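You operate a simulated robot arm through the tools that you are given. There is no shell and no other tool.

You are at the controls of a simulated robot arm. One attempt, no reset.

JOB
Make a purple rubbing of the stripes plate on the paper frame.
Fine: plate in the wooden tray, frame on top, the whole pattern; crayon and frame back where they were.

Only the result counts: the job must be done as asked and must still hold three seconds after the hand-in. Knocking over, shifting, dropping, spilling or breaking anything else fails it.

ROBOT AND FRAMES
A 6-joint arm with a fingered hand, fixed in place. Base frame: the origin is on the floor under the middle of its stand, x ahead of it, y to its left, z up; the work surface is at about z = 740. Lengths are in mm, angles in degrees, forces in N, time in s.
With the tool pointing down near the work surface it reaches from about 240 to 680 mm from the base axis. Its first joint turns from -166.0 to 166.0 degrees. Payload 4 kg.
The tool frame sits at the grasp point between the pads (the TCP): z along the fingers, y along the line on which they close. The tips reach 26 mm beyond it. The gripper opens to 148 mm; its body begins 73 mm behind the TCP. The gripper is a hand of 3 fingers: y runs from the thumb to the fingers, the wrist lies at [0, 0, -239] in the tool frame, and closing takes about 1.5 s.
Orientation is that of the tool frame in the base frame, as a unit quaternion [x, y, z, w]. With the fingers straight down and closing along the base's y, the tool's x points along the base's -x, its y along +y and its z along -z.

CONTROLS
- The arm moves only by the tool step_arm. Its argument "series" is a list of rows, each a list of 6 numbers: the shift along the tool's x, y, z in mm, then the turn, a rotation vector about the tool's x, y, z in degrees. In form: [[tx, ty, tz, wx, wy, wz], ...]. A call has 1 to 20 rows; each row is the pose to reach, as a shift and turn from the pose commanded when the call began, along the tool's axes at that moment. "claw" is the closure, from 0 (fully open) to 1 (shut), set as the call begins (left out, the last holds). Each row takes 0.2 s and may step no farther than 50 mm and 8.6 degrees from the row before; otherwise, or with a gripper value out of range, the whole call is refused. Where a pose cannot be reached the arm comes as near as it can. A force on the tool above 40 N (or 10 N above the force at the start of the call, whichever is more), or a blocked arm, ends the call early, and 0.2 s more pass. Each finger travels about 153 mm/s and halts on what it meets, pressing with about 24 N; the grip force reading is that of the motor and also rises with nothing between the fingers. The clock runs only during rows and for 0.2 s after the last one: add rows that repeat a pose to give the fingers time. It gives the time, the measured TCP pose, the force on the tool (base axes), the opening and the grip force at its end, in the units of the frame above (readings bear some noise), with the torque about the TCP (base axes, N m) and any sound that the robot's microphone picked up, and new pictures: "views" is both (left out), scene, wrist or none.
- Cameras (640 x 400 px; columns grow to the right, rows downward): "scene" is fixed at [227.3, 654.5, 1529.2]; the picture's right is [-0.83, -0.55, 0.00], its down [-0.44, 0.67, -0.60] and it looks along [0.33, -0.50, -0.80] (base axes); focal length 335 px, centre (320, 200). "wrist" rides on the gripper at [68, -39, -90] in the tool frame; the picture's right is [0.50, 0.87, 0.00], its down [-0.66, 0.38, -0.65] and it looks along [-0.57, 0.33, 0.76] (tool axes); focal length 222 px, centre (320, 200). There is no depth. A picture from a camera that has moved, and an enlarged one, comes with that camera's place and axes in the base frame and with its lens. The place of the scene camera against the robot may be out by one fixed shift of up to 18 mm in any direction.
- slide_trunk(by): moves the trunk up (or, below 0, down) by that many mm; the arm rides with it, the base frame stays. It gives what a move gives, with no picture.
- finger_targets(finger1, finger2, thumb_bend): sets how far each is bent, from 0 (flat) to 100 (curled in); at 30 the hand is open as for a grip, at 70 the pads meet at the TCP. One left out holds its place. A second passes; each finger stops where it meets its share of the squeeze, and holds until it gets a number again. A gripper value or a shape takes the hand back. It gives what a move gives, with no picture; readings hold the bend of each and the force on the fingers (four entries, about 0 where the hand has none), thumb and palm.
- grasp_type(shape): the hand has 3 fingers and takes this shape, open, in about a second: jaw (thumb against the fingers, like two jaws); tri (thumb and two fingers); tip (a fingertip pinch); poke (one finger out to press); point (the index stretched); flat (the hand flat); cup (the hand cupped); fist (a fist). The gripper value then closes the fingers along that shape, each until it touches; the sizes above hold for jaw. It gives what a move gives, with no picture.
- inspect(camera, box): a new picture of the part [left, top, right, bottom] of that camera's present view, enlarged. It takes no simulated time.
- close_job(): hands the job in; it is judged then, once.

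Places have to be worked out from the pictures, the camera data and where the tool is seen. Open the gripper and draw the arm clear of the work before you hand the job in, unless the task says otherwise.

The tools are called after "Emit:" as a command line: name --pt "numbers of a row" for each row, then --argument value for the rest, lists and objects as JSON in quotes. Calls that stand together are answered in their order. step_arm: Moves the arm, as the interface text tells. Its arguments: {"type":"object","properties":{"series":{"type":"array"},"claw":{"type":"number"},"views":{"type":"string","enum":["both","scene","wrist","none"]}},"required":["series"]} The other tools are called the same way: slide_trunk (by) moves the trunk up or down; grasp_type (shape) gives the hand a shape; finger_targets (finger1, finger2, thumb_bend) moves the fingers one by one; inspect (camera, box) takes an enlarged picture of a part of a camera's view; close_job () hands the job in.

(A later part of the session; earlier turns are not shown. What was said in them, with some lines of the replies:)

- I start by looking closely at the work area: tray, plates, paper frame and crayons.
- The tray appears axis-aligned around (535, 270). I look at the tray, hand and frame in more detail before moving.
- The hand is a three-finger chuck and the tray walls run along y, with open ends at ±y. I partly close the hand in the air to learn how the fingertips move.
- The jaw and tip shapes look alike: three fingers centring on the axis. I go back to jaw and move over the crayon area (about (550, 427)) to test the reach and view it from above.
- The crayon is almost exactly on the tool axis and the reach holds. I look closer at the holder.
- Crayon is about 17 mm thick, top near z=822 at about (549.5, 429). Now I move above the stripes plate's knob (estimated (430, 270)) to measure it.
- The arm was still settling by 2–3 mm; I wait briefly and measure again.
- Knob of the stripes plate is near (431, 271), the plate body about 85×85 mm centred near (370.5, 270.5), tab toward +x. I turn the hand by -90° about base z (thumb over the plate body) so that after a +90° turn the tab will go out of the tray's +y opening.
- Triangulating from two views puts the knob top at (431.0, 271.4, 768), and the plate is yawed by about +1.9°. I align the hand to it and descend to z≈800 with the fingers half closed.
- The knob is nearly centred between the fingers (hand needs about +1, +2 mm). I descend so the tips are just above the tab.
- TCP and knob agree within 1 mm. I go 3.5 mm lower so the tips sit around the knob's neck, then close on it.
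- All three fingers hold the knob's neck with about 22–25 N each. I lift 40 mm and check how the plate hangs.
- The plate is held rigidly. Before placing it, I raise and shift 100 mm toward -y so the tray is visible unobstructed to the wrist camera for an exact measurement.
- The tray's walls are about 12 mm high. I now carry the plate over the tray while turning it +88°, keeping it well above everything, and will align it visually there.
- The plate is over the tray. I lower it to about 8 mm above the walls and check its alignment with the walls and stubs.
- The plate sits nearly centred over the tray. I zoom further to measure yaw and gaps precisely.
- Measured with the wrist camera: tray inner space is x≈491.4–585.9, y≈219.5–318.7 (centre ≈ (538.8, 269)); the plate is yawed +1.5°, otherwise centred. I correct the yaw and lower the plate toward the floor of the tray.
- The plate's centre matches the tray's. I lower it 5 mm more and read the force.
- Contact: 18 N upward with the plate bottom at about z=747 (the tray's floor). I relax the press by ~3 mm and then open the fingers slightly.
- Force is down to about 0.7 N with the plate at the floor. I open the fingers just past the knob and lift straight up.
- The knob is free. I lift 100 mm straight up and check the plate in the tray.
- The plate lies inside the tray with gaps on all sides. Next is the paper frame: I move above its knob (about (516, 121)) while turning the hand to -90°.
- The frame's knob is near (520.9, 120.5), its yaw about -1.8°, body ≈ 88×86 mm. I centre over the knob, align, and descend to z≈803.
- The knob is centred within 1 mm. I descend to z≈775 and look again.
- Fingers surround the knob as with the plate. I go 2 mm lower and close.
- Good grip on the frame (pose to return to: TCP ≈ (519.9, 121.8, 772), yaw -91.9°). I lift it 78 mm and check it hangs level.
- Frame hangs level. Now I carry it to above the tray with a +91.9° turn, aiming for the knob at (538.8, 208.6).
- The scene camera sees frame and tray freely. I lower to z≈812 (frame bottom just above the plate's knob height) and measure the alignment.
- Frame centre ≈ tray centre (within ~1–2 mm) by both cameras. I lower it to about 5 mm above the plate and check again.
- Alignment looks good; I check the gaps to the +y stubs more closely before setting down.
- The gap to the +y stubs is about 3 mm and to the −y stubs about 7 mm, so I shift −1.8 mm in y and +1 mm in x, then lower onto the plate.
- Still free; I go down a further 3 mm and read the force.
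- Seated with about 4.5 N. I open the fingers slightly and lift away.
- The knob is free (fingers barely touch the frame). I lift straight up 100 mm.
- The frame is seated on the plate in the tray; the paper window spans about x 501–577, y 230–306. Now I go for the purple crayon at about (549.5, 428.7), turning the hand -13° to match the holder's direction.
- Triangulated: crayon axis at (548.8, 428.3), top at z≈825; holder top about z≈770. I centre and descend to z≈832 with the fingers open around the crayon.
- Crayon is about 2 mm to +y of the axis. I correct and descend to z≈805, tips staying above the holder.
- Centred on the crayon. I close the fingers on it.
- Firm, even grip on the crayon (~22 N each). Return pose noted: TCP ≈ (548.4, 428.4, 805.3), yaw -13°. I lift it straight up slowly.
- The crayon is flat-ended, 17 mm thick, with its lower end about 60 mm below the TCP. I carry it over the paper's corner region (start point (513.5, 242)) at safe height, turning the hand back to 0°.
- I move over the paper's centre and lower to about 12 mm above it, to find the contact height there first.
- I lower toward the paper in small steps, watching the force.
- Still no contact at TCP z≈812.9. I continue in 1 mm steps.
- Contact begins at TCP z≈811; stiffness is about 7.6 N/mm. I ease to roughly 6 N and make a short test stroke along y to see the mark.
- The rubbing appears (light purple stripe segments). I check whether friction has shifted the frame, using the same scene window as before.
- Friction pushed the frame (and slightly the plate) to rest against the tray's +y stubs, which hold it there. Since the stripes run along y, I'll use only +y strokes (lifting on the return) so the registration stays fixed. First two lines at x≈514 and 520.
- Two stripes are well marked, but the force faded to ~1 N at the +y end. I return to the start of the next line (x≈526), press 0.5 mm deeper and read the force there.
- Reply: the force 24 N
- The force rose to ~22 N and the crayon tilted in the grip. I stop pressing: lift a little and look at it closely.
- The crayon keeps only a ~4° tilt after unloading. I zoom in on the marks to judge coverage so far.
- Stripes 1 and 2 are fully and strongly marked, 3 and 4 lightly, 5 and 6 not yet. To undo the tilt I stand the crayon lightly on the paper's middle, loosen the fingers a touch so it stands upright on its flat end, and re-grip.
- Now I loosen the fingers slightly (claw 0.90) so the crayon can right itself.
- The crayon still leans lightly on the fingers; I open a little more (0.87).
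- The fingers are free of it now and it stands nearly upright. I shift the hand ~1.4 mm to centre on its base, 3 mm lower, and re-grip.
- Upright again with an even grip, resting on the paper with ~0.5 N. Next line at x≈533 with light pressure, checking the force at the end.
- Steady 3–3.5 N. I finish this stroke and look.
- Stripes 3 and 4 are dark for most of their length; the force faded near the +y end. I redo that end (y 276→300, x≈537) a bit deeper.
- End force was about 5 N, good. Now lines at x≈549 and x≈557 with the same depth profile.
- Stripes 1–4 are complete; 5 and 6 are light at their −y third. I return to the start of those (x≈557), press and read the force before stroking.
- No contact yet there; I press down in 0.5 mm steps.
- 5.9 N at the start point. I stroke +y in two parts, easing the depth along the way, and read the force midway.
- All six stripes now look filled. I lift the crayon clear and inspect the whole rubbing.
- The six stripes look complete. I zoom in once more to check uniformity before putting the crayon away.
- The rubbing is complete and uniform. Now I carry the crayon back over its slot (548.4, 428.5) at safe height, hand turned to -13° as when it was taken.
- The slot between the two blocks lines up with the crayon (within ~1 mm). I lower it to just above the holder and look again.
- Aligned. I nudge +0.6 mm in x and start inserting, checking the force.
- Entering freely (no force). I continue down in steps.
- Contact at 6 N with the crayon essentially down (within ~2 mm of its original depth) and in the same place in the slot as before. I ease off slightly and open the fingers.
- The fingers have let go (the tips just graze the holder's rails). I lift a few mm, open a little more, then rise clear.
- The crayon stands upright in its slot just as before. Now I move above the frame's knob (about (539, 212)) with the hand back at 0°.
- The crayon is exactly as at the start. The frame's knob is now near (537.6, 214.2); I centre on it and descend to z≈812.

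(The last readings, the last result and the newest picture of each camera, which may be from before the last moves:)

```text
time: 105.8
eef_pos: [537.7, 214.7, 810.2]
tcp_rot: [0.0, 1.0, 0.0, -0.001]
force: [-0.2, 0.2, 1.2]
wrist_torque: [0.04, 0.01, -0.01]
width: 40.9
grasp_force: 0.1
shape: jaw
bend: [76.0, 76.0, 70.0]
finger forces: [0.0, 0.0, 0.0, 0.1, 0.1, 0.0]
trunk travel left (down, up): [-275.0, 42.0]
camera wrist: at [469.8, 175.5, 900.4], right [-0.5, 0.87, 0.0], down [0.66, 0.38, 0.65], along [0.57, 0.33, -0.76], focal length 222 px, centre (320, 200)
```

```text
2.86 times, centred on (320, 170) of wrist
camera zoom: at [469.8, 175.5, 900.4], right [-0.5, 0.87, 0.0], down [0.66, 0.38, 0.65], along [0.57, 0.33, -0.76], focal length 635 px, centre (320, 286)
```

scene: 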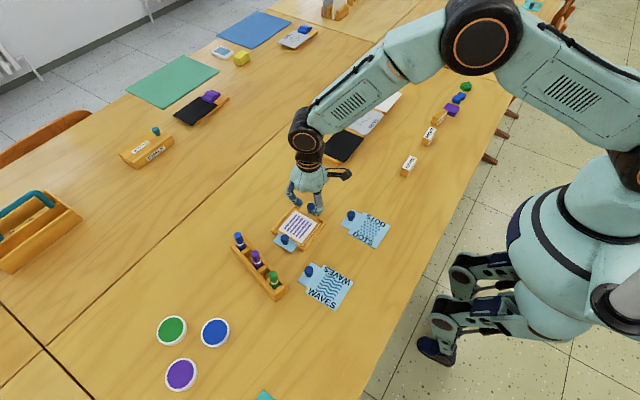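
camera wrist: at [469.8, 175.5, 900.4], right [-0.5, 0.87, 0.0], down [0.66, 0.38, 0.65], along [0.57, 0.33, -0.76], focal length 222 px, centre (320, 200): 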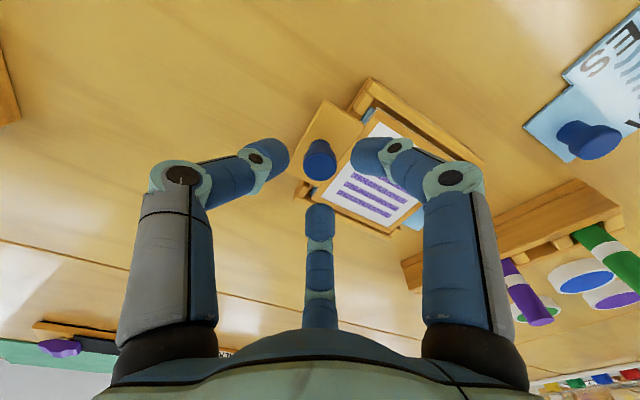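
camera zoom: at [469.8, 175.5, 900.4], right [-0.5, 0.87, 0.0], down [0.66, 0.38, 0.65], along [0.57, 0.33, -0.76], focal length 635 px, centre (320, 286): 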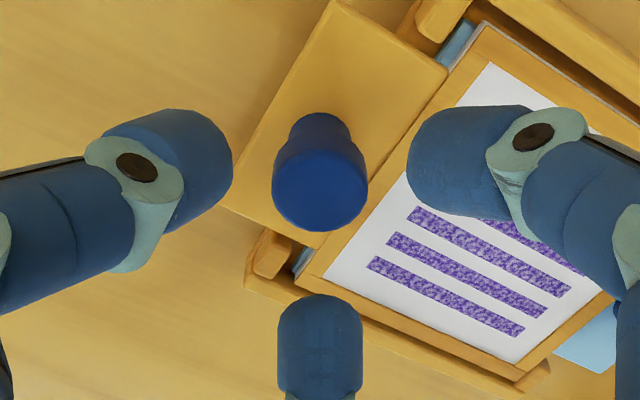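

Nearly centred; I correct ~1.2 mm and descend to the height used when releasing (z≈784).

Emit:
step_arm --pt "0.6 -0.3 9 0 0 0" --pt "1.2 -0.5 18 0 0 0" --pt "1.2 -0.5 26.2 0 0 0" --pt "1.2 -0.5 26.2 0 0 0" --pt "1.2 -0.5 26.2 0 0 0" --claw 0.74

Emit:
inspect --camera "wrist" --box '[220, 100, 420, 240]'

Emit:
inspect --camera "scene" --box '[265, 185, 340, 255]'

```text
time: 107.0
eef_pos: [536.0, 215.9, 785.0]
tcp_rot: [-0.001, 1.0, 0.0, 0.0]
force: [-1.6, -0.5, 0.0]
wrist_torque: [-0.01, 0.02, -0.01]
width: 39.0
grasp_force: 0.0
shape: jaw
bend: [76.0, 76.0, 70.0]
finger forces: [0.1, 0.0, 0.0, 0.1, 0.0, 0.0]
trunk travel left (down, up): [-275.0, 42.0]
camera wrist: at [467.4, 176.4, 874.8], right [-0.5, 0.87, 0.0], down [0.66, 0.38, 0.65], along [0.57, 0.33, -0.76], focal length 222 px, centre (320, 200)
```

scene: 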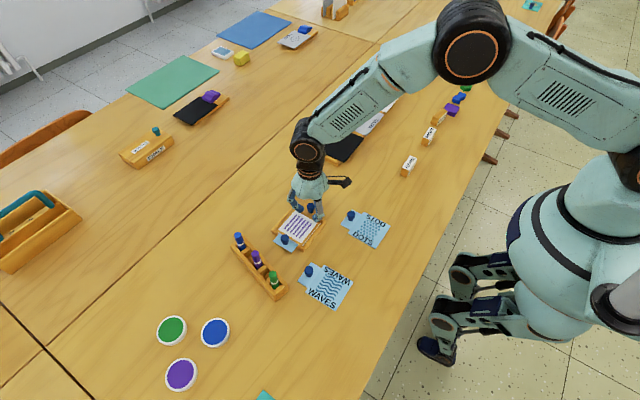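
wrist: 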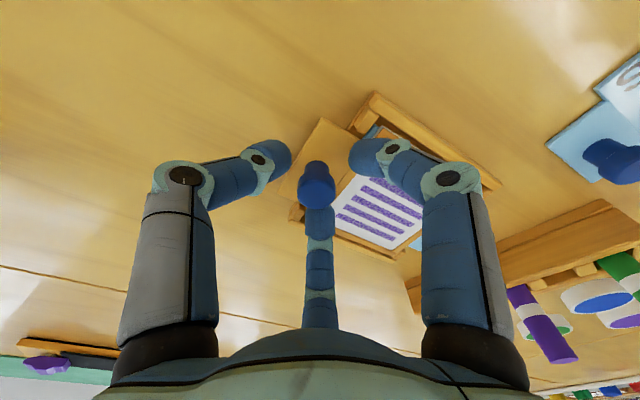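

```text
2.86 times, centred on (320, 170) of wrist
camera zoom: at [467.4, 176.4, 874.8], right [-0.5, 0.87, 0.0], down [0.66, 0.38, 0.65], along [0.57, 0.33, -0.76], focal length 635 px, centre (320, 286)
```

zoom: 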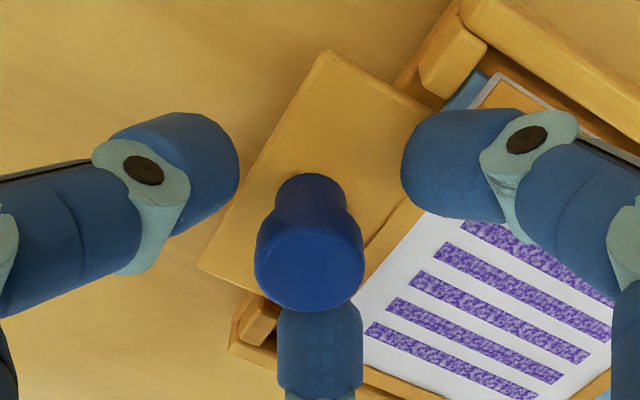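

```text
5.71 times, centred on (302, 220) of scene
camera zoom: at [227.3, 654.5, 1529.2], right [-0.83, -0.55, 0.0], down [-0.44, 0.67, -0.6], along [0.33, -0.5, -0.8], focal length 1912 px, centre (420, 86)
```

zoom: 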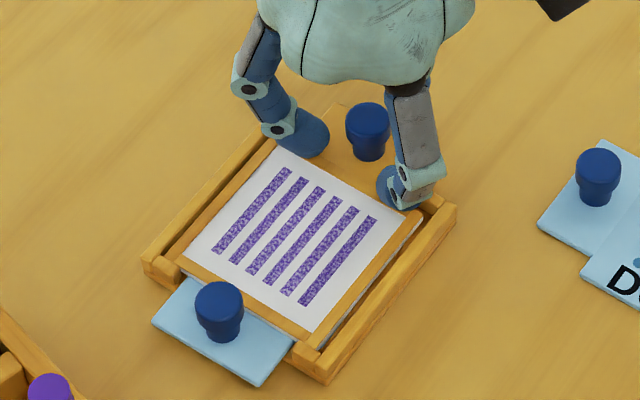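

The knob is ~2 mm off the axis; I correct and then close on it.

Emit:
step_arm --pt "-1.1 -1.9 0.5 0 0 0" --pt "-1.1 -1.9 1.0 0 0 0" --pt "-1.1 -1.9 1.0 0 0 0" --claw 0.74 --views "none"

Emit:
inspect --camera "wrist" --box '[220, 100, 420, 240]'

```text
time: 107.8
eef_pos: [535.9, 214.6, 783.5]
tcp_rot: [-0.001, 1.0, 0.0, 0.0]
force: [1.2, -0.2, -0.9]
wrist_torque: [0.02, -0.02, 0.02]
width: 38.7
grasp_force: 0.1
shape: jaw
bend: [76.0, 76.0, 70.0]
finger forces: [0.0, 0.0, 0.1, 0.0, 0.1, 0.0]
trunk travel left (down, up): [-275.0, 42.0]
```

```text
2.86 times, centred on (320, 170) of wrist
camera zoom: at [468.0, 174.5, 873.6], right [-0.5, 0.87, 0.0], down [0.66, 0.38, 0.65], along [0.57, 0.33, -0.76], focal length 635 px, centre (320, 286)
```

zoom: 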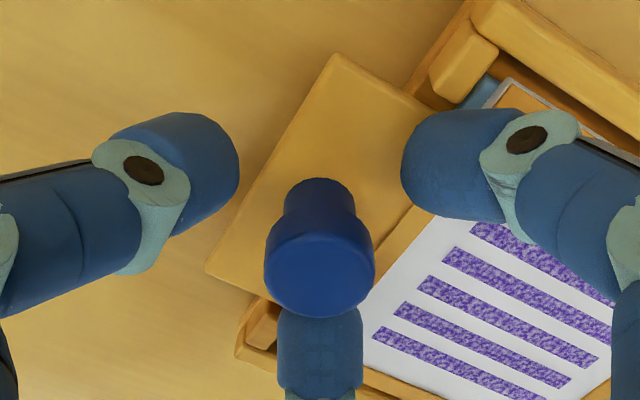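

Centred. I close on the knob.

Emit:
step_arm --pt "0 0 0 0 0 0" --pt "0 0 0 0 0 0" --pt "0 0 0 0 0 0" --pt "0 0 0 0 0 0" --pt "0 0 0 0 0 0" --claw 0.95

Emit:
inspect --camera "wrist" --box '[220, 100, 420, 240]'

```text
time: 109.0
eef_pos: [535.4, 213.2, 783.3]
tcp_rot: [-0.001, 1.0, 0.0, 0.0]
force: [0.9, 0.4, -0.5]
wrist_torque: [0.0, -0.01, -0.02]
width: 11.0
grasp_force: 23.5
shape: jaw
bend: [73.0, 73.0, 69.0]
finger forces: [21.6, 21.4, 0.0, 0.0, 26.4, 0.1]
trunk travel left (down, up): [-275.0, 42.0]
camera wrist: at [468.0, 174.5, 873.6], right [-0.5, 0.87, 0.0], down [0.66, 0.38, 0.65], along [0.57, 0.33, -0.76], focal length 222 px, centre (320, 200)
```

scene: 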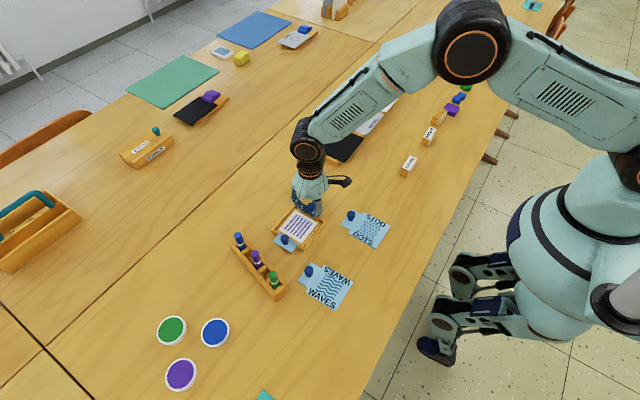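
wrist: 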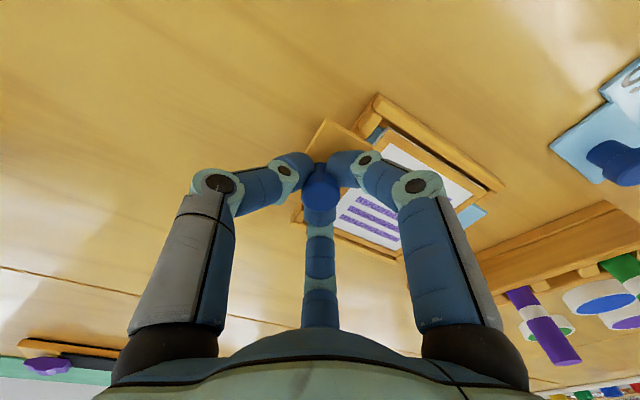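

```text
2.86 times, centred on (320, 170) of wrist
camera zoom: at [468.0, 174.5, 873.6], right [-0.5, 0.87, 0.0], down [0.66, 0.38, 0.65], along [0.57, 0.33, -0.76], focal length 635 px, centre (320, 286)
```

zoom: 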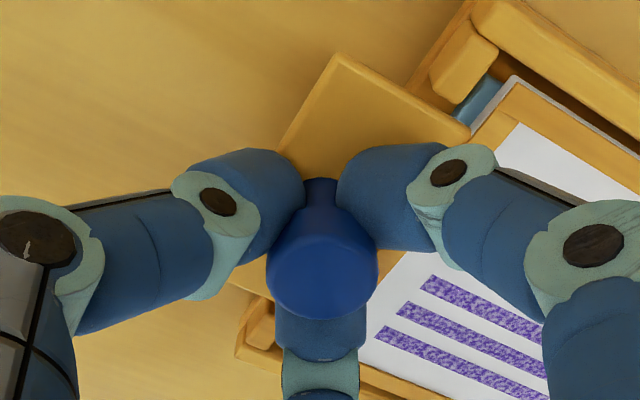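

Grip matches the original one. I lift the frame straight up slowly.

Emit:
step_arm --pt "0 0 -4 0 0 0" --pt "0 0 -10 0 0 0" --pt "0 0 -20 0 0 0" --pt "0 0 -40 0 0 0" --pt "0 0 -67 0 0 0" --pt "0 0 -67 0 0 0" --pt "0 0 -67 0 0 0"

Emit:
inspect --camera "scene" --box '[255, 165, 345, 260]'

```text
time: 110.6
eef_pos: [536.8, 213.1, 852.5]
tcp_rot: [0.0, 1.0, 0.0, 0.0]
force: [0.3, 0.3, -0.9]
wrist_torque: [-0.01, -0.03, 0.01]
width: 10.8
grasp_force: 24.1
shape: jaw
bend: [73.0, 73.0, 69.0]
finger forces: [22.8, 21.7, 0.0, 0.0, 26.7, 0.0]
trunk travel left (down, up): [-275.0, 42.0]
camera wrist: at [468.4, 173.7, 941.1], right [-0.5, 0.87, 0.0], down [0.65, 0.38, 0.65], along [0.57, 0.33, -0.76], focal length 222 px, centre (320, 200)
```

scene: 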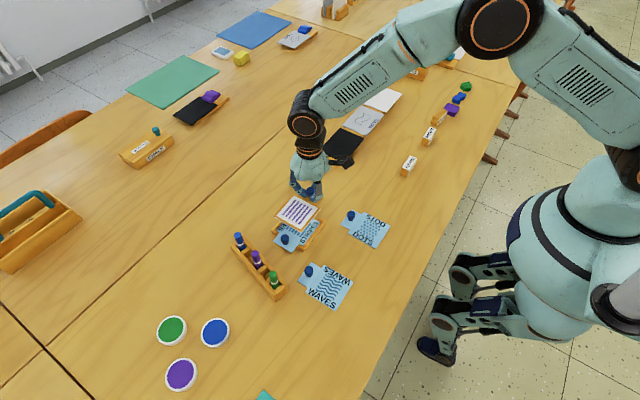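
wrist: 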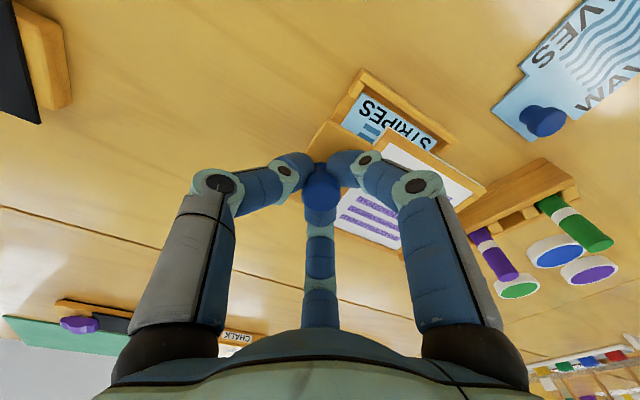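

```text
4.21 times, centred on (300, 212) of scene
camera zoom: at [227.3, 654.5, 1529.2], right [-0.83, -0.55, 0.0], down [-0.44, 0.67, -0.6], along [0.33, -0.5, -0.8], focal length 1409 px, centre (404, 147)
```

zoom: 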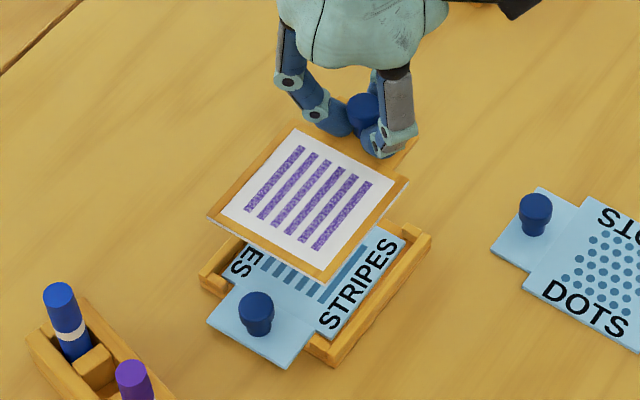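

The plate stays in the tray and the rubbing shows on the frame. I carry the frame back to its original place with the reverse turn.

Emit:
step_arm --pt "1.5 -8.3 0 0 0 8.35" --pt "3.0 -16.6 0 0 0 16.7" --pt "4.5 -24.8 0 0 0 25.05" --pt "6.0 -33.1 0 0 0 33.4" --pt "7.5 -41.4 0 0 0 41.75" --pt "9.1 -49.7 0 0 0 50.1" --pt "10.6 -58.0 0 0 0 58.45" --pt "12.1 -66.3 0 0 0 66.8" --pt "13.6 -74.5 0 0 0 75.15" --pt "15.1 -82.8 0 0 0 83.5" --pt "16.6 -91.1 0 0 0 91.9" --pt "16.6 -91.1 0 0 0 91.9" --pt "16.6 -91.1 0 0 0 91.9" --pt "16.6 -91.1 0 0 0 91.9"

Emit:
inspect --camera "scene" --box '[290, 150, 360, 215]'

```text
time: 113.6
eef_pos: [519.4, 122.0, 851.4]
tcp_rot: [0.719, 0.695, 0.0, 0.0]
force: [-0.8, -0.4, -0.7]
wrist_torque: [0.03, 0.01, 0.0]
width: 11.0
grasp_force: 24.6
shape: jaw
bend: [73.0, 73.0, 69.0]
finger forces: [22.9, 21.7, 0.0, 0.0, 26.3, 0.0]
trunk travel left (down, up): [-275.0, 42.0]
camera wrist: at [483.0, 191.2, 940.4], right [0.88, 0.47, 0.0], down [0.36, -0.67, 0.65], along [0.31, -0.58, -0.76], focal length 222 px, centre (320, 200)
```

scene: 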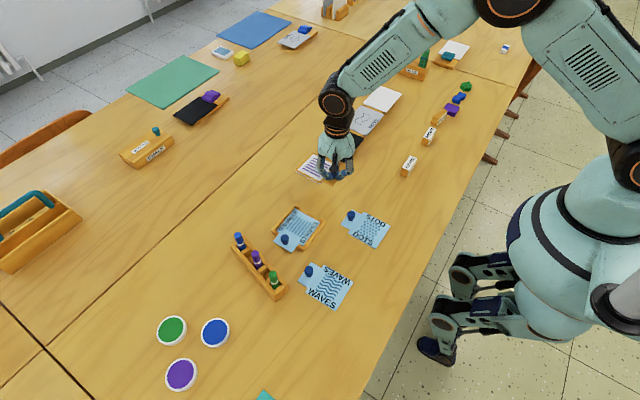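
wrist: 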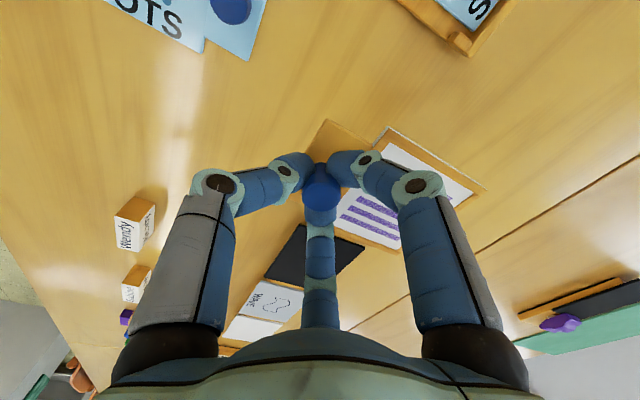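

```text
6.15 times, centred on (325, 182) of scene
camera zoom: at [227.3, 654.5, 1529.2], right [-0.83, -0.55, 0.0], down [-0.44, 0.67, -0.6], along [0.33, -0.5, -0.8], focal length 2060 px, centre (289, 308)
```

zoom: 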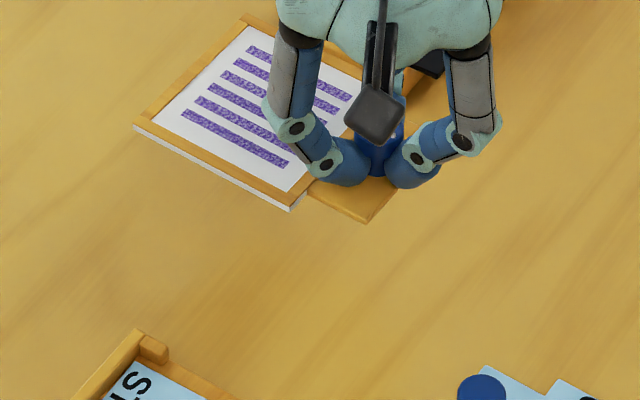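

Pose matches the pick-up pose within 0.5 mm. I lower to about 4 mm above the table and compare with the original scene view.

Emit:
step_arm --pt "0 0 25 0 0 0" --pt "0 0 50 0 0 0" --pt "0 0 65 0 0 0" --pt "0 0 73 0 0 0" --pt "0 0 74.5 0 0 0" --pt "0 0 74.5 0 0 0" --pt "0 0 74.5 0 0 0" --views "none"

Emit:
inspect --camera "scene" --box '[290, 150, 360, 215]'

```text
time: 115.2
eef_pos: [520.7, 122.4, 777.3]
tcp_rot: [0.719, 0.695, 0.0, 0.0]
force: [-0.7, -0.5, -0.8]
wrist_torque: [-0.03, 0.03, 0.0]
width: 11.1
grasp_force: 23.8
shape: jaw
bend: [73.0, 73.0, 69.0]
finger forces: [23.1, 21.8, 0.1, 0.0, 26.7, 0.0]
trunk travel left (down, up): [-275.0, 42.0]
```

```text
6.15 times, centred on (325, 182) of scene
camera zoom: at [227.3, 654.5, 1529.2], right [-0.83, -0.55, 0.0], down [-0.44, 0.67, -0.6], along [0.33, -0.5, -0.8], focal length 2060 px, centre (289, 308)
```

zoom: 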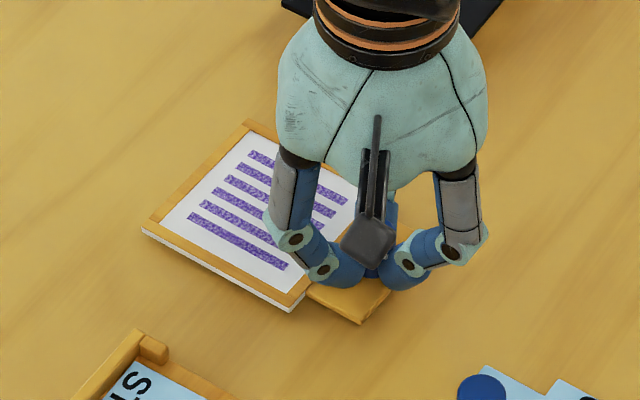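

Within about 1–2 px of the original outline. I lower the last millimetres until contact.

Emit:
step_arm --pt "0 0 1.5 0 0 0" --pt "0 0 3 0 0 0" --pt "0 0 3.5 0 0 0" --pt "0 0 3.5 0 0 0" --views "none"

Emit:
step_arm --pt "0 0 1.0 0 0 0" --pt "0 0 1.0 0 0 0" --views "none"

Emit:
inspect --camera "scene" --box '[290, 150, 360, 215]'

```text
time: 116.2
eef_pos: [520.1, 122.3, 772.4]
tcp_rot: [0.719, 0.695, 0.0, 0.0]
force: [0.2, 0.2, -0.7]
wrist_torque: [-0.01, 0.01, 0.0]
width: 11.2
grasp_force: 23.8
shape: jaw
bend: [73.0, 73.0, 69.0]
finger forces: [22.9, 21.8, 0.0, 0.0, 26.7, 0.0]
trunk travel left (down, up): [-275.0, 42.0]
```

```text
time: 116.8
eef_pos: [520.6, 122.1, 772.4]
tcp_rot: [0.719, 0.695, 0.0, 0.0]
force: [-0.1, -0.4, -0.3]
wrist_torque: [-0.02, -0.04, 0.0]
width: 10.9
grasp_force: 23.8
shape: jaw
bend: [73.0, 73.0, 69.0]
finger forces: [23.1, 22.1, 0.0, 0.0, 27.1, 0.0]
trunk travel left (down, up): [-275.0, 42.0]
```

```text
6.15 times, centred on (325, 182) of scene
camera zoom: at [227.3, 654.5, 1529.2], right [-0.83, -0.55, 0.0], down [-0.44, 0.67, -0.6], along [0.33, -0.5, -0.8], focal length 2060 px, centre (289, 308)
```

zoom: 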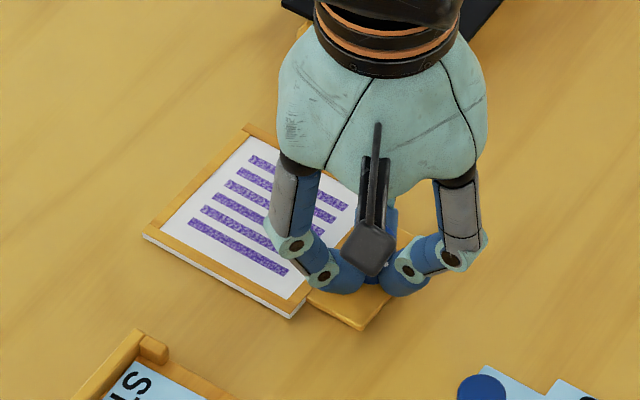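

Emit:
step_arm --pt "0 0 0.8 0 0 0" --pt "0 0 0.8 0 0 0" --views "none"

```text
time: 117.4
eef_pos: [520.0, 122.1, 771.9]
tcp_rot: [0.719, 0.695, 0.0, 0.0]
force: [1.4, 0.2, 0.7]
wrist_torque: [-0.04, -0.11, 0.01]
width: 10.8
grasp_force: 24.0
shape: jaw
bend: [73.0, 73.0, 69.0]
finger forces: [23.5, 22.7, 0.0, 0.0, 27.1, 0.0]
trunk travel left (down, up): [-275.0, 42.0]
```

The frame is just touching the table (0.7 N and a small torque). I press 0.6 mm more to be seated, then open the fingers.

Emit:
step_arm --pt "0 0 0.6 0 0 0" --pt "0 0 0.6 0 0 0" --views "none"

Emit:
step_arm --pt "0 0 0 0 0 0" --pt "0 0 -0.5 0 0 0" --pt "0 0 -0.5 0 0 0" --pt "0 0 -0.5 0 0 0" --claw 0.77

Emit:
inspect --camera "wrist" --box '[220, 100, 420, 240]'

```text
time: 118.0
eef_pos: [519.9, 122.2, 770.8]
tcp_rot: [0.719, 0.695, 0.0, 0.0]
force: [1.2, -0.7, 0.5]
wrist_torque: [-0.06, -0.14, -0.01]
width: 11.0
grasp_force: 23.9
shape: jaw
bend: [73.0, 73.0, 69.0]
finger forces: [23.7, 23.4, 0.0, 0.0, 27.3, 0.1]
trunk travel left (down, up): [-275.0, 42.0]
```

```text
time: 119.0
eef_pos: [520.1, 120.7, 772.0]
tcp_rot: [0.719, 0.695, -0.001, 0.0]
force: [1.5, 0.2, 0.5]
wrist_torque: [0.0, 0.0, -0.01]
width: 33.9
grasp_force: 0.0
shape: jaw
bend: [76.0, 76.0, 70.0]
finger forces: [0.0, 0.1, 0.1, 0.1, 0.0, 0.1]
trunk travel left (down, up): [-275.0, 42.0]
camera wrist: at [482.9, 190.5, 860.9], right [0.88, 0.47, 0.0], down [0.36, -0.67, 0.65], along [0.31, -0.58, -0.76], focal length 222 px, centre (320, 200)
```

scene: 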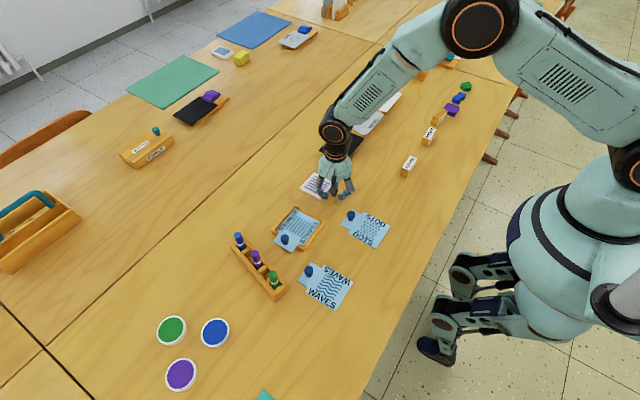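
wrist: 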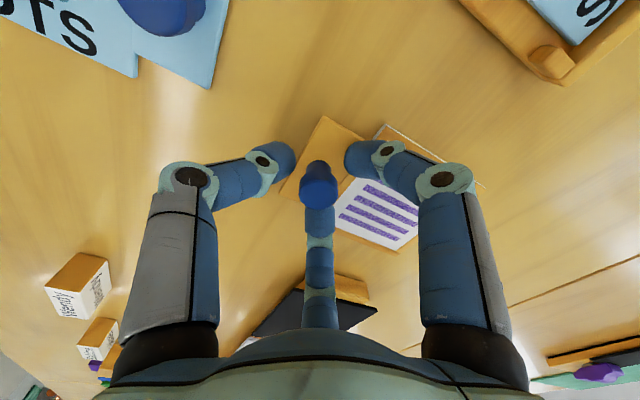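

```text
2.86 times, centred on (320, 170) of wrist
camera zoom: at [482.9, 190.5, 860.9], right [0.88, 0.47, 0.0], down [0.36, -0.67, 0.65], along [0.31, -0.58, -0.76], focal length 635 px, centre (320, 286)
```

zoom: 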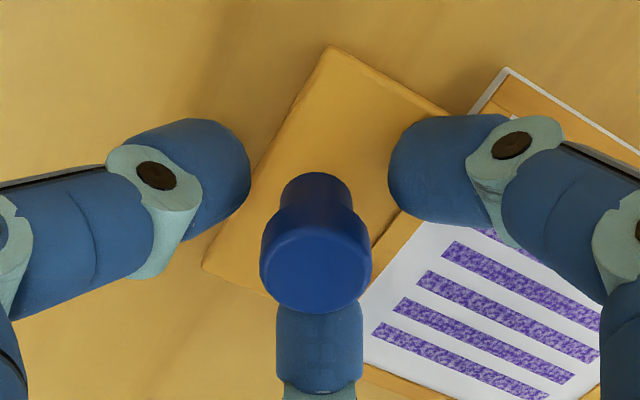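

The frame is released at its place. I lift straight up and check it from above.

Emit:
step_arm --pt "0.5 -0.5 -5 0 0 0" --pt "0.5 -0.5 -15 0 0 0" --pt "0.5 -0.5 -40 0 0 0" --pt "0.5 -0.5 -80 0 0 0" --pt "0.5 -0.5 -125 0 0 0" --pt "0.5 -0.5 -130 0 0 0" --pt "0.5 -0.5 -130 0 0 0" --claw 0.72

Emit:
inspect --camera "scene" --box '[290, 150, 360, 215]'

Emit:
inspect --camera "wrist" --box '[240, 20, 440, 160]'

Emit:
inspect --camera "scene" --box '[290, 165, 400, 250]'

```text
time: 120.6
eef_pos: [520.0, 123.4, 900.8]
tcp_rot: [0.719, 0.695, 0.0, 0.001]
force: [-0.4, -0.1, 0.0]
wrist_torque: [-0.02, 0.01, 0.01]
width: 41.0
grasp_force: 0.0
shape: jaw
bend: [76.0, 76.0, 70.0]
finger forces: [0.0, 0.0, 0.0, 0.1, 0.0, 0.0]
trunk travel left (down, up): [-275.0, 42.0]
camera wrist: at [482.3, 191.2, 990.2], right [0.88, 0.47, 0.0], down [0.36, -0.67, 0.65], along [0.31, -0.58, -0.76], focal length 222 px, centre (320, 200)
```

scene: 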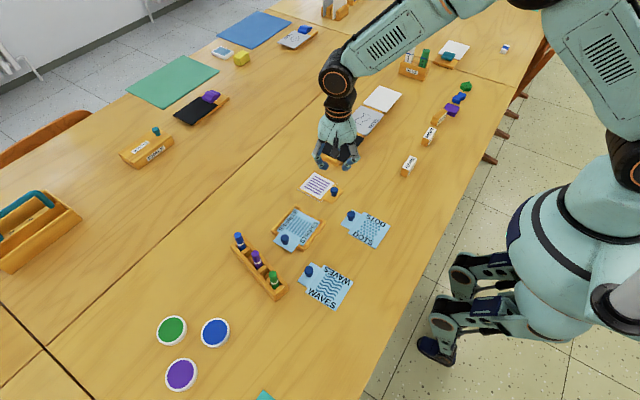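
wrist: 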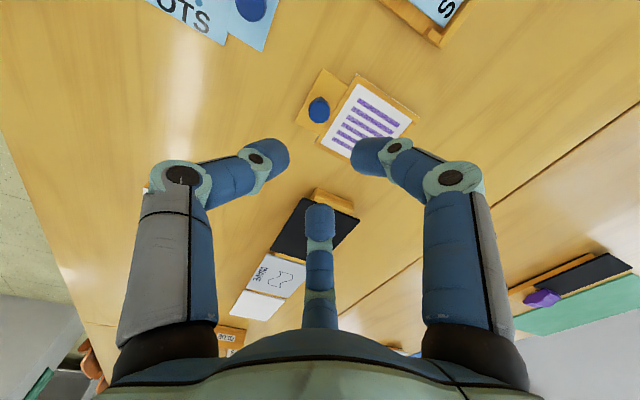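

```text
6.15 times, centred on (325, 182) of scene
camera zoom: at [227.3, 654.5, 1529.2], right [-0.83, -0.55, 0.0], down [-0.44, 0.67, -0.6], along [0.33, -0.5, -0.8], focal length 2060 px, centre (289, 308)
```

zoom: 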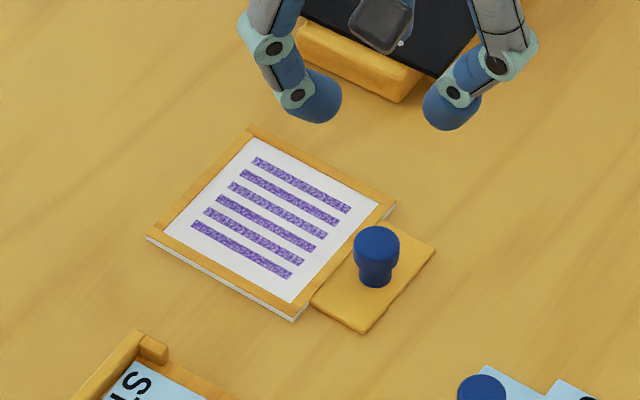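

```text
2.86 times, centred on (340, 90) of wrist
camera zoom: at [482.3, 191.2, 990.2], right [0.88, 0.47, 0.0], down [0.36, -0.67, 0.65], along [0.31, -0.58, -0.76], focal length 635 px, centre (263, 514)
```

zoom: 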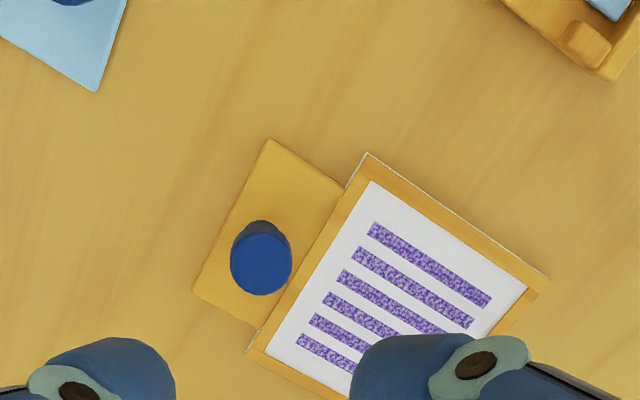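

```text
4.71 times, centred on (345, 208) of scene
camera zoom: at [227.3, 654.5, 1529.2], right [-0.83, -0.55, 0.0], down [-0.44, 0.67, -0.6], along [0.33, -0.5, -0.8], focal length 1575 px, centre (202, 165)
```

zoom: 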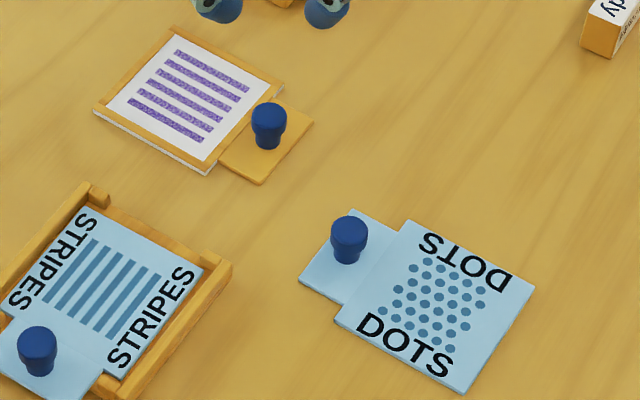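

The frame is back within about 1 mm of its original outline. I check the plate in the tray and the rest of the scene once more.

Emit:
inspect --camera "scene" --box '[265, 195, 335, 260]'

Emit:
inspect --camera "scene" --box '[220, 150, 400, 320]'

```text
6.15 times, centred on (300, 228) of scene
camera zoom: at [227.3, 654.5, 1529.2], right [-0.83, -0.55, 0.0], down [-0.44, 0.67, -0.6], along [0.33, -0.5, -0.8], focal length 2060 px, centre (443, 31)
```

zoom: 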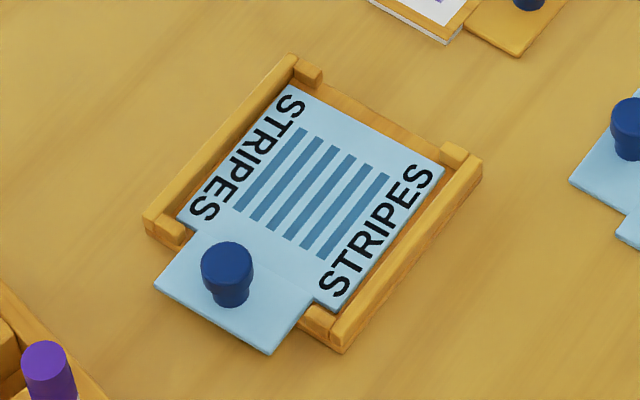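

```text
2.35 times, centred on (310, 235) of scene
camera zoom: at [227.3, 654.5, 1529.2], right [-0.83, -0.55, 0.0], down [-0.44, 0.67, -0.6], along [0.33, -0.5, -0.8], focal length 788 px, centre (344, 118)
```

zoom: 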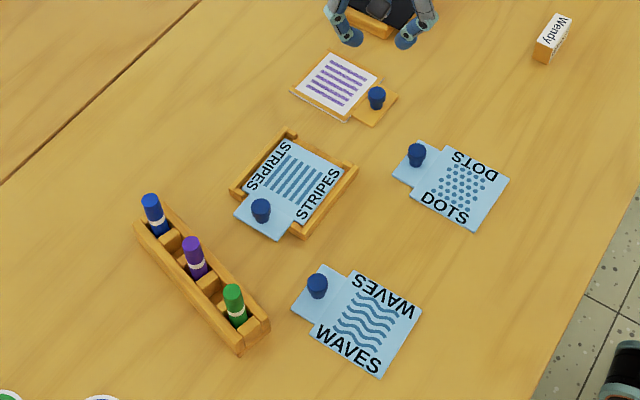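

Everything matches the initial layout: crayon in its slot, frame in place with the full purple rubbing, plate in the tray. I open the hand and draw the arm up and away to its starting pose.

Emit:
step_arm --pt "7.3 -6.1 -30 0 0 -8.35" --pt "14.5 -12.1 -60 0 0 -16.7" --pt "21.8 -18.2 -85 0 0 -25.05" --pt "29.0 -24.3 -110 0 0 -33.4" --pt "36.3 -30.3 -130 0 0 -41.75" --pt "43.5 -36.4 -150 0 0 -50.1" --pt "50.8 -42.4 -170 0 0 -58.45" --pt "58.0 -48.5 -185 0 0 -66.8" --pt "65.3 -54.6 -200 0 0 -75.15" --pt "72.5 -60.6 -210 0 0 -83.5" --pt "79.8 -66.7 -213 0 0 -91.9" --pt "79.8 -66.7 -213 0 0 -91.9" --pt "79.8 -66.7 -213 0 0 -91.9" --claw 0

Emit:
inspect --camera "scene" --box '[220, 150, 400, 320]'

```text
time: 123.4
eef_pos: [456.0, 205.4, 1112.2]
tcp_rot: [0.0, 1.0, 0.0, -0.001]
force: [0.1, 0.0, 0.8]
wrist_torque: [0.03, 0.02, -0.02]
width: 147.9
grasp_force: 0.0
shape: jaw
bend: [30.0, 30.0, 30.0]
finger forces: [0.0, 0.0, 0.0, 0.0, 0.0, 0.0]
trunk travel left (down, up): [-275.0, 42.0]
camera wrist: at [387.8, 165.6, 1202.8], right [-0.5, 0.87, 0.0], down [0.65, 0.38, 0.65], along [0.57, 0.33, -0.76], focal length 222 px, centre (320, 200)
```

scene: 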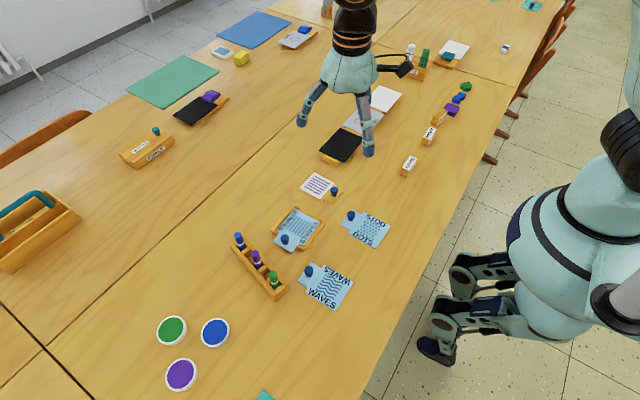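
wrist: 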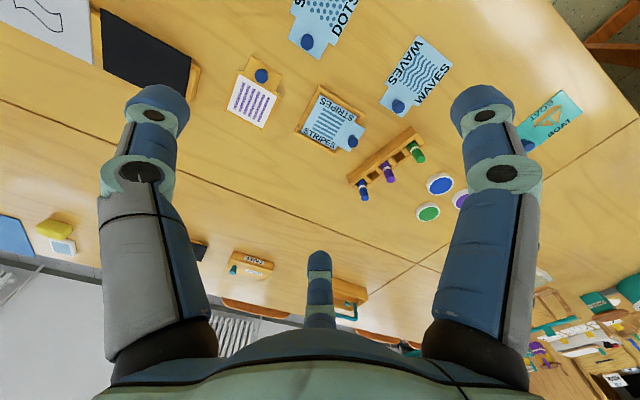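

```text
2.35 times, centred on (310, 235) of scene
camera zoom: at [227.3, 654.5, 1529.2], right [-0.83, -0.55, 0.0], down [-0.44, 0.67, -0.6], along [0.33, -0.5, -0.8], focal length 788 px, centre (344, 118)
```

zoom: 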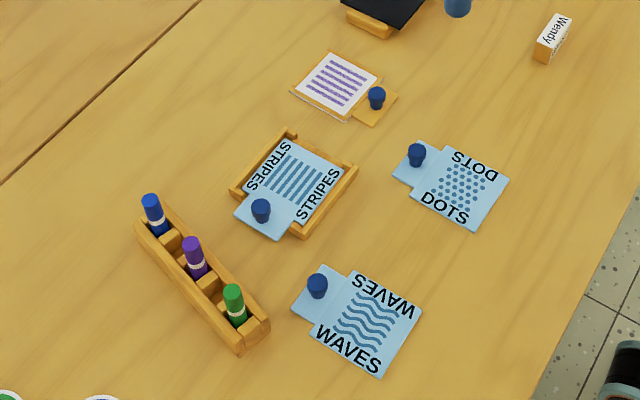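

The arm is clear, the hand is open and everything is at rest as asked, so I hand the job in.

Emit:
close_job

```text
The job is handed in.
```

The purple rubbing of the stripes plate is done and handed in. All six stripes came out fully on the frame's paper; I don't have the judge's result.

- **Plate:** it sits in the wooden tray, with its tab out of the open side nearest the crayon holder.
- **Frame:** it is back in its original place, within about 1–2 mm.
- **Crayon:** it is upright in its own slot, where it started.
- **Arm:** the gripper is open and the arm is back at its starting pose.

The rubbing friction moved the tray by about 1–2 mm. Nothing else on the table was visibly disturbed.
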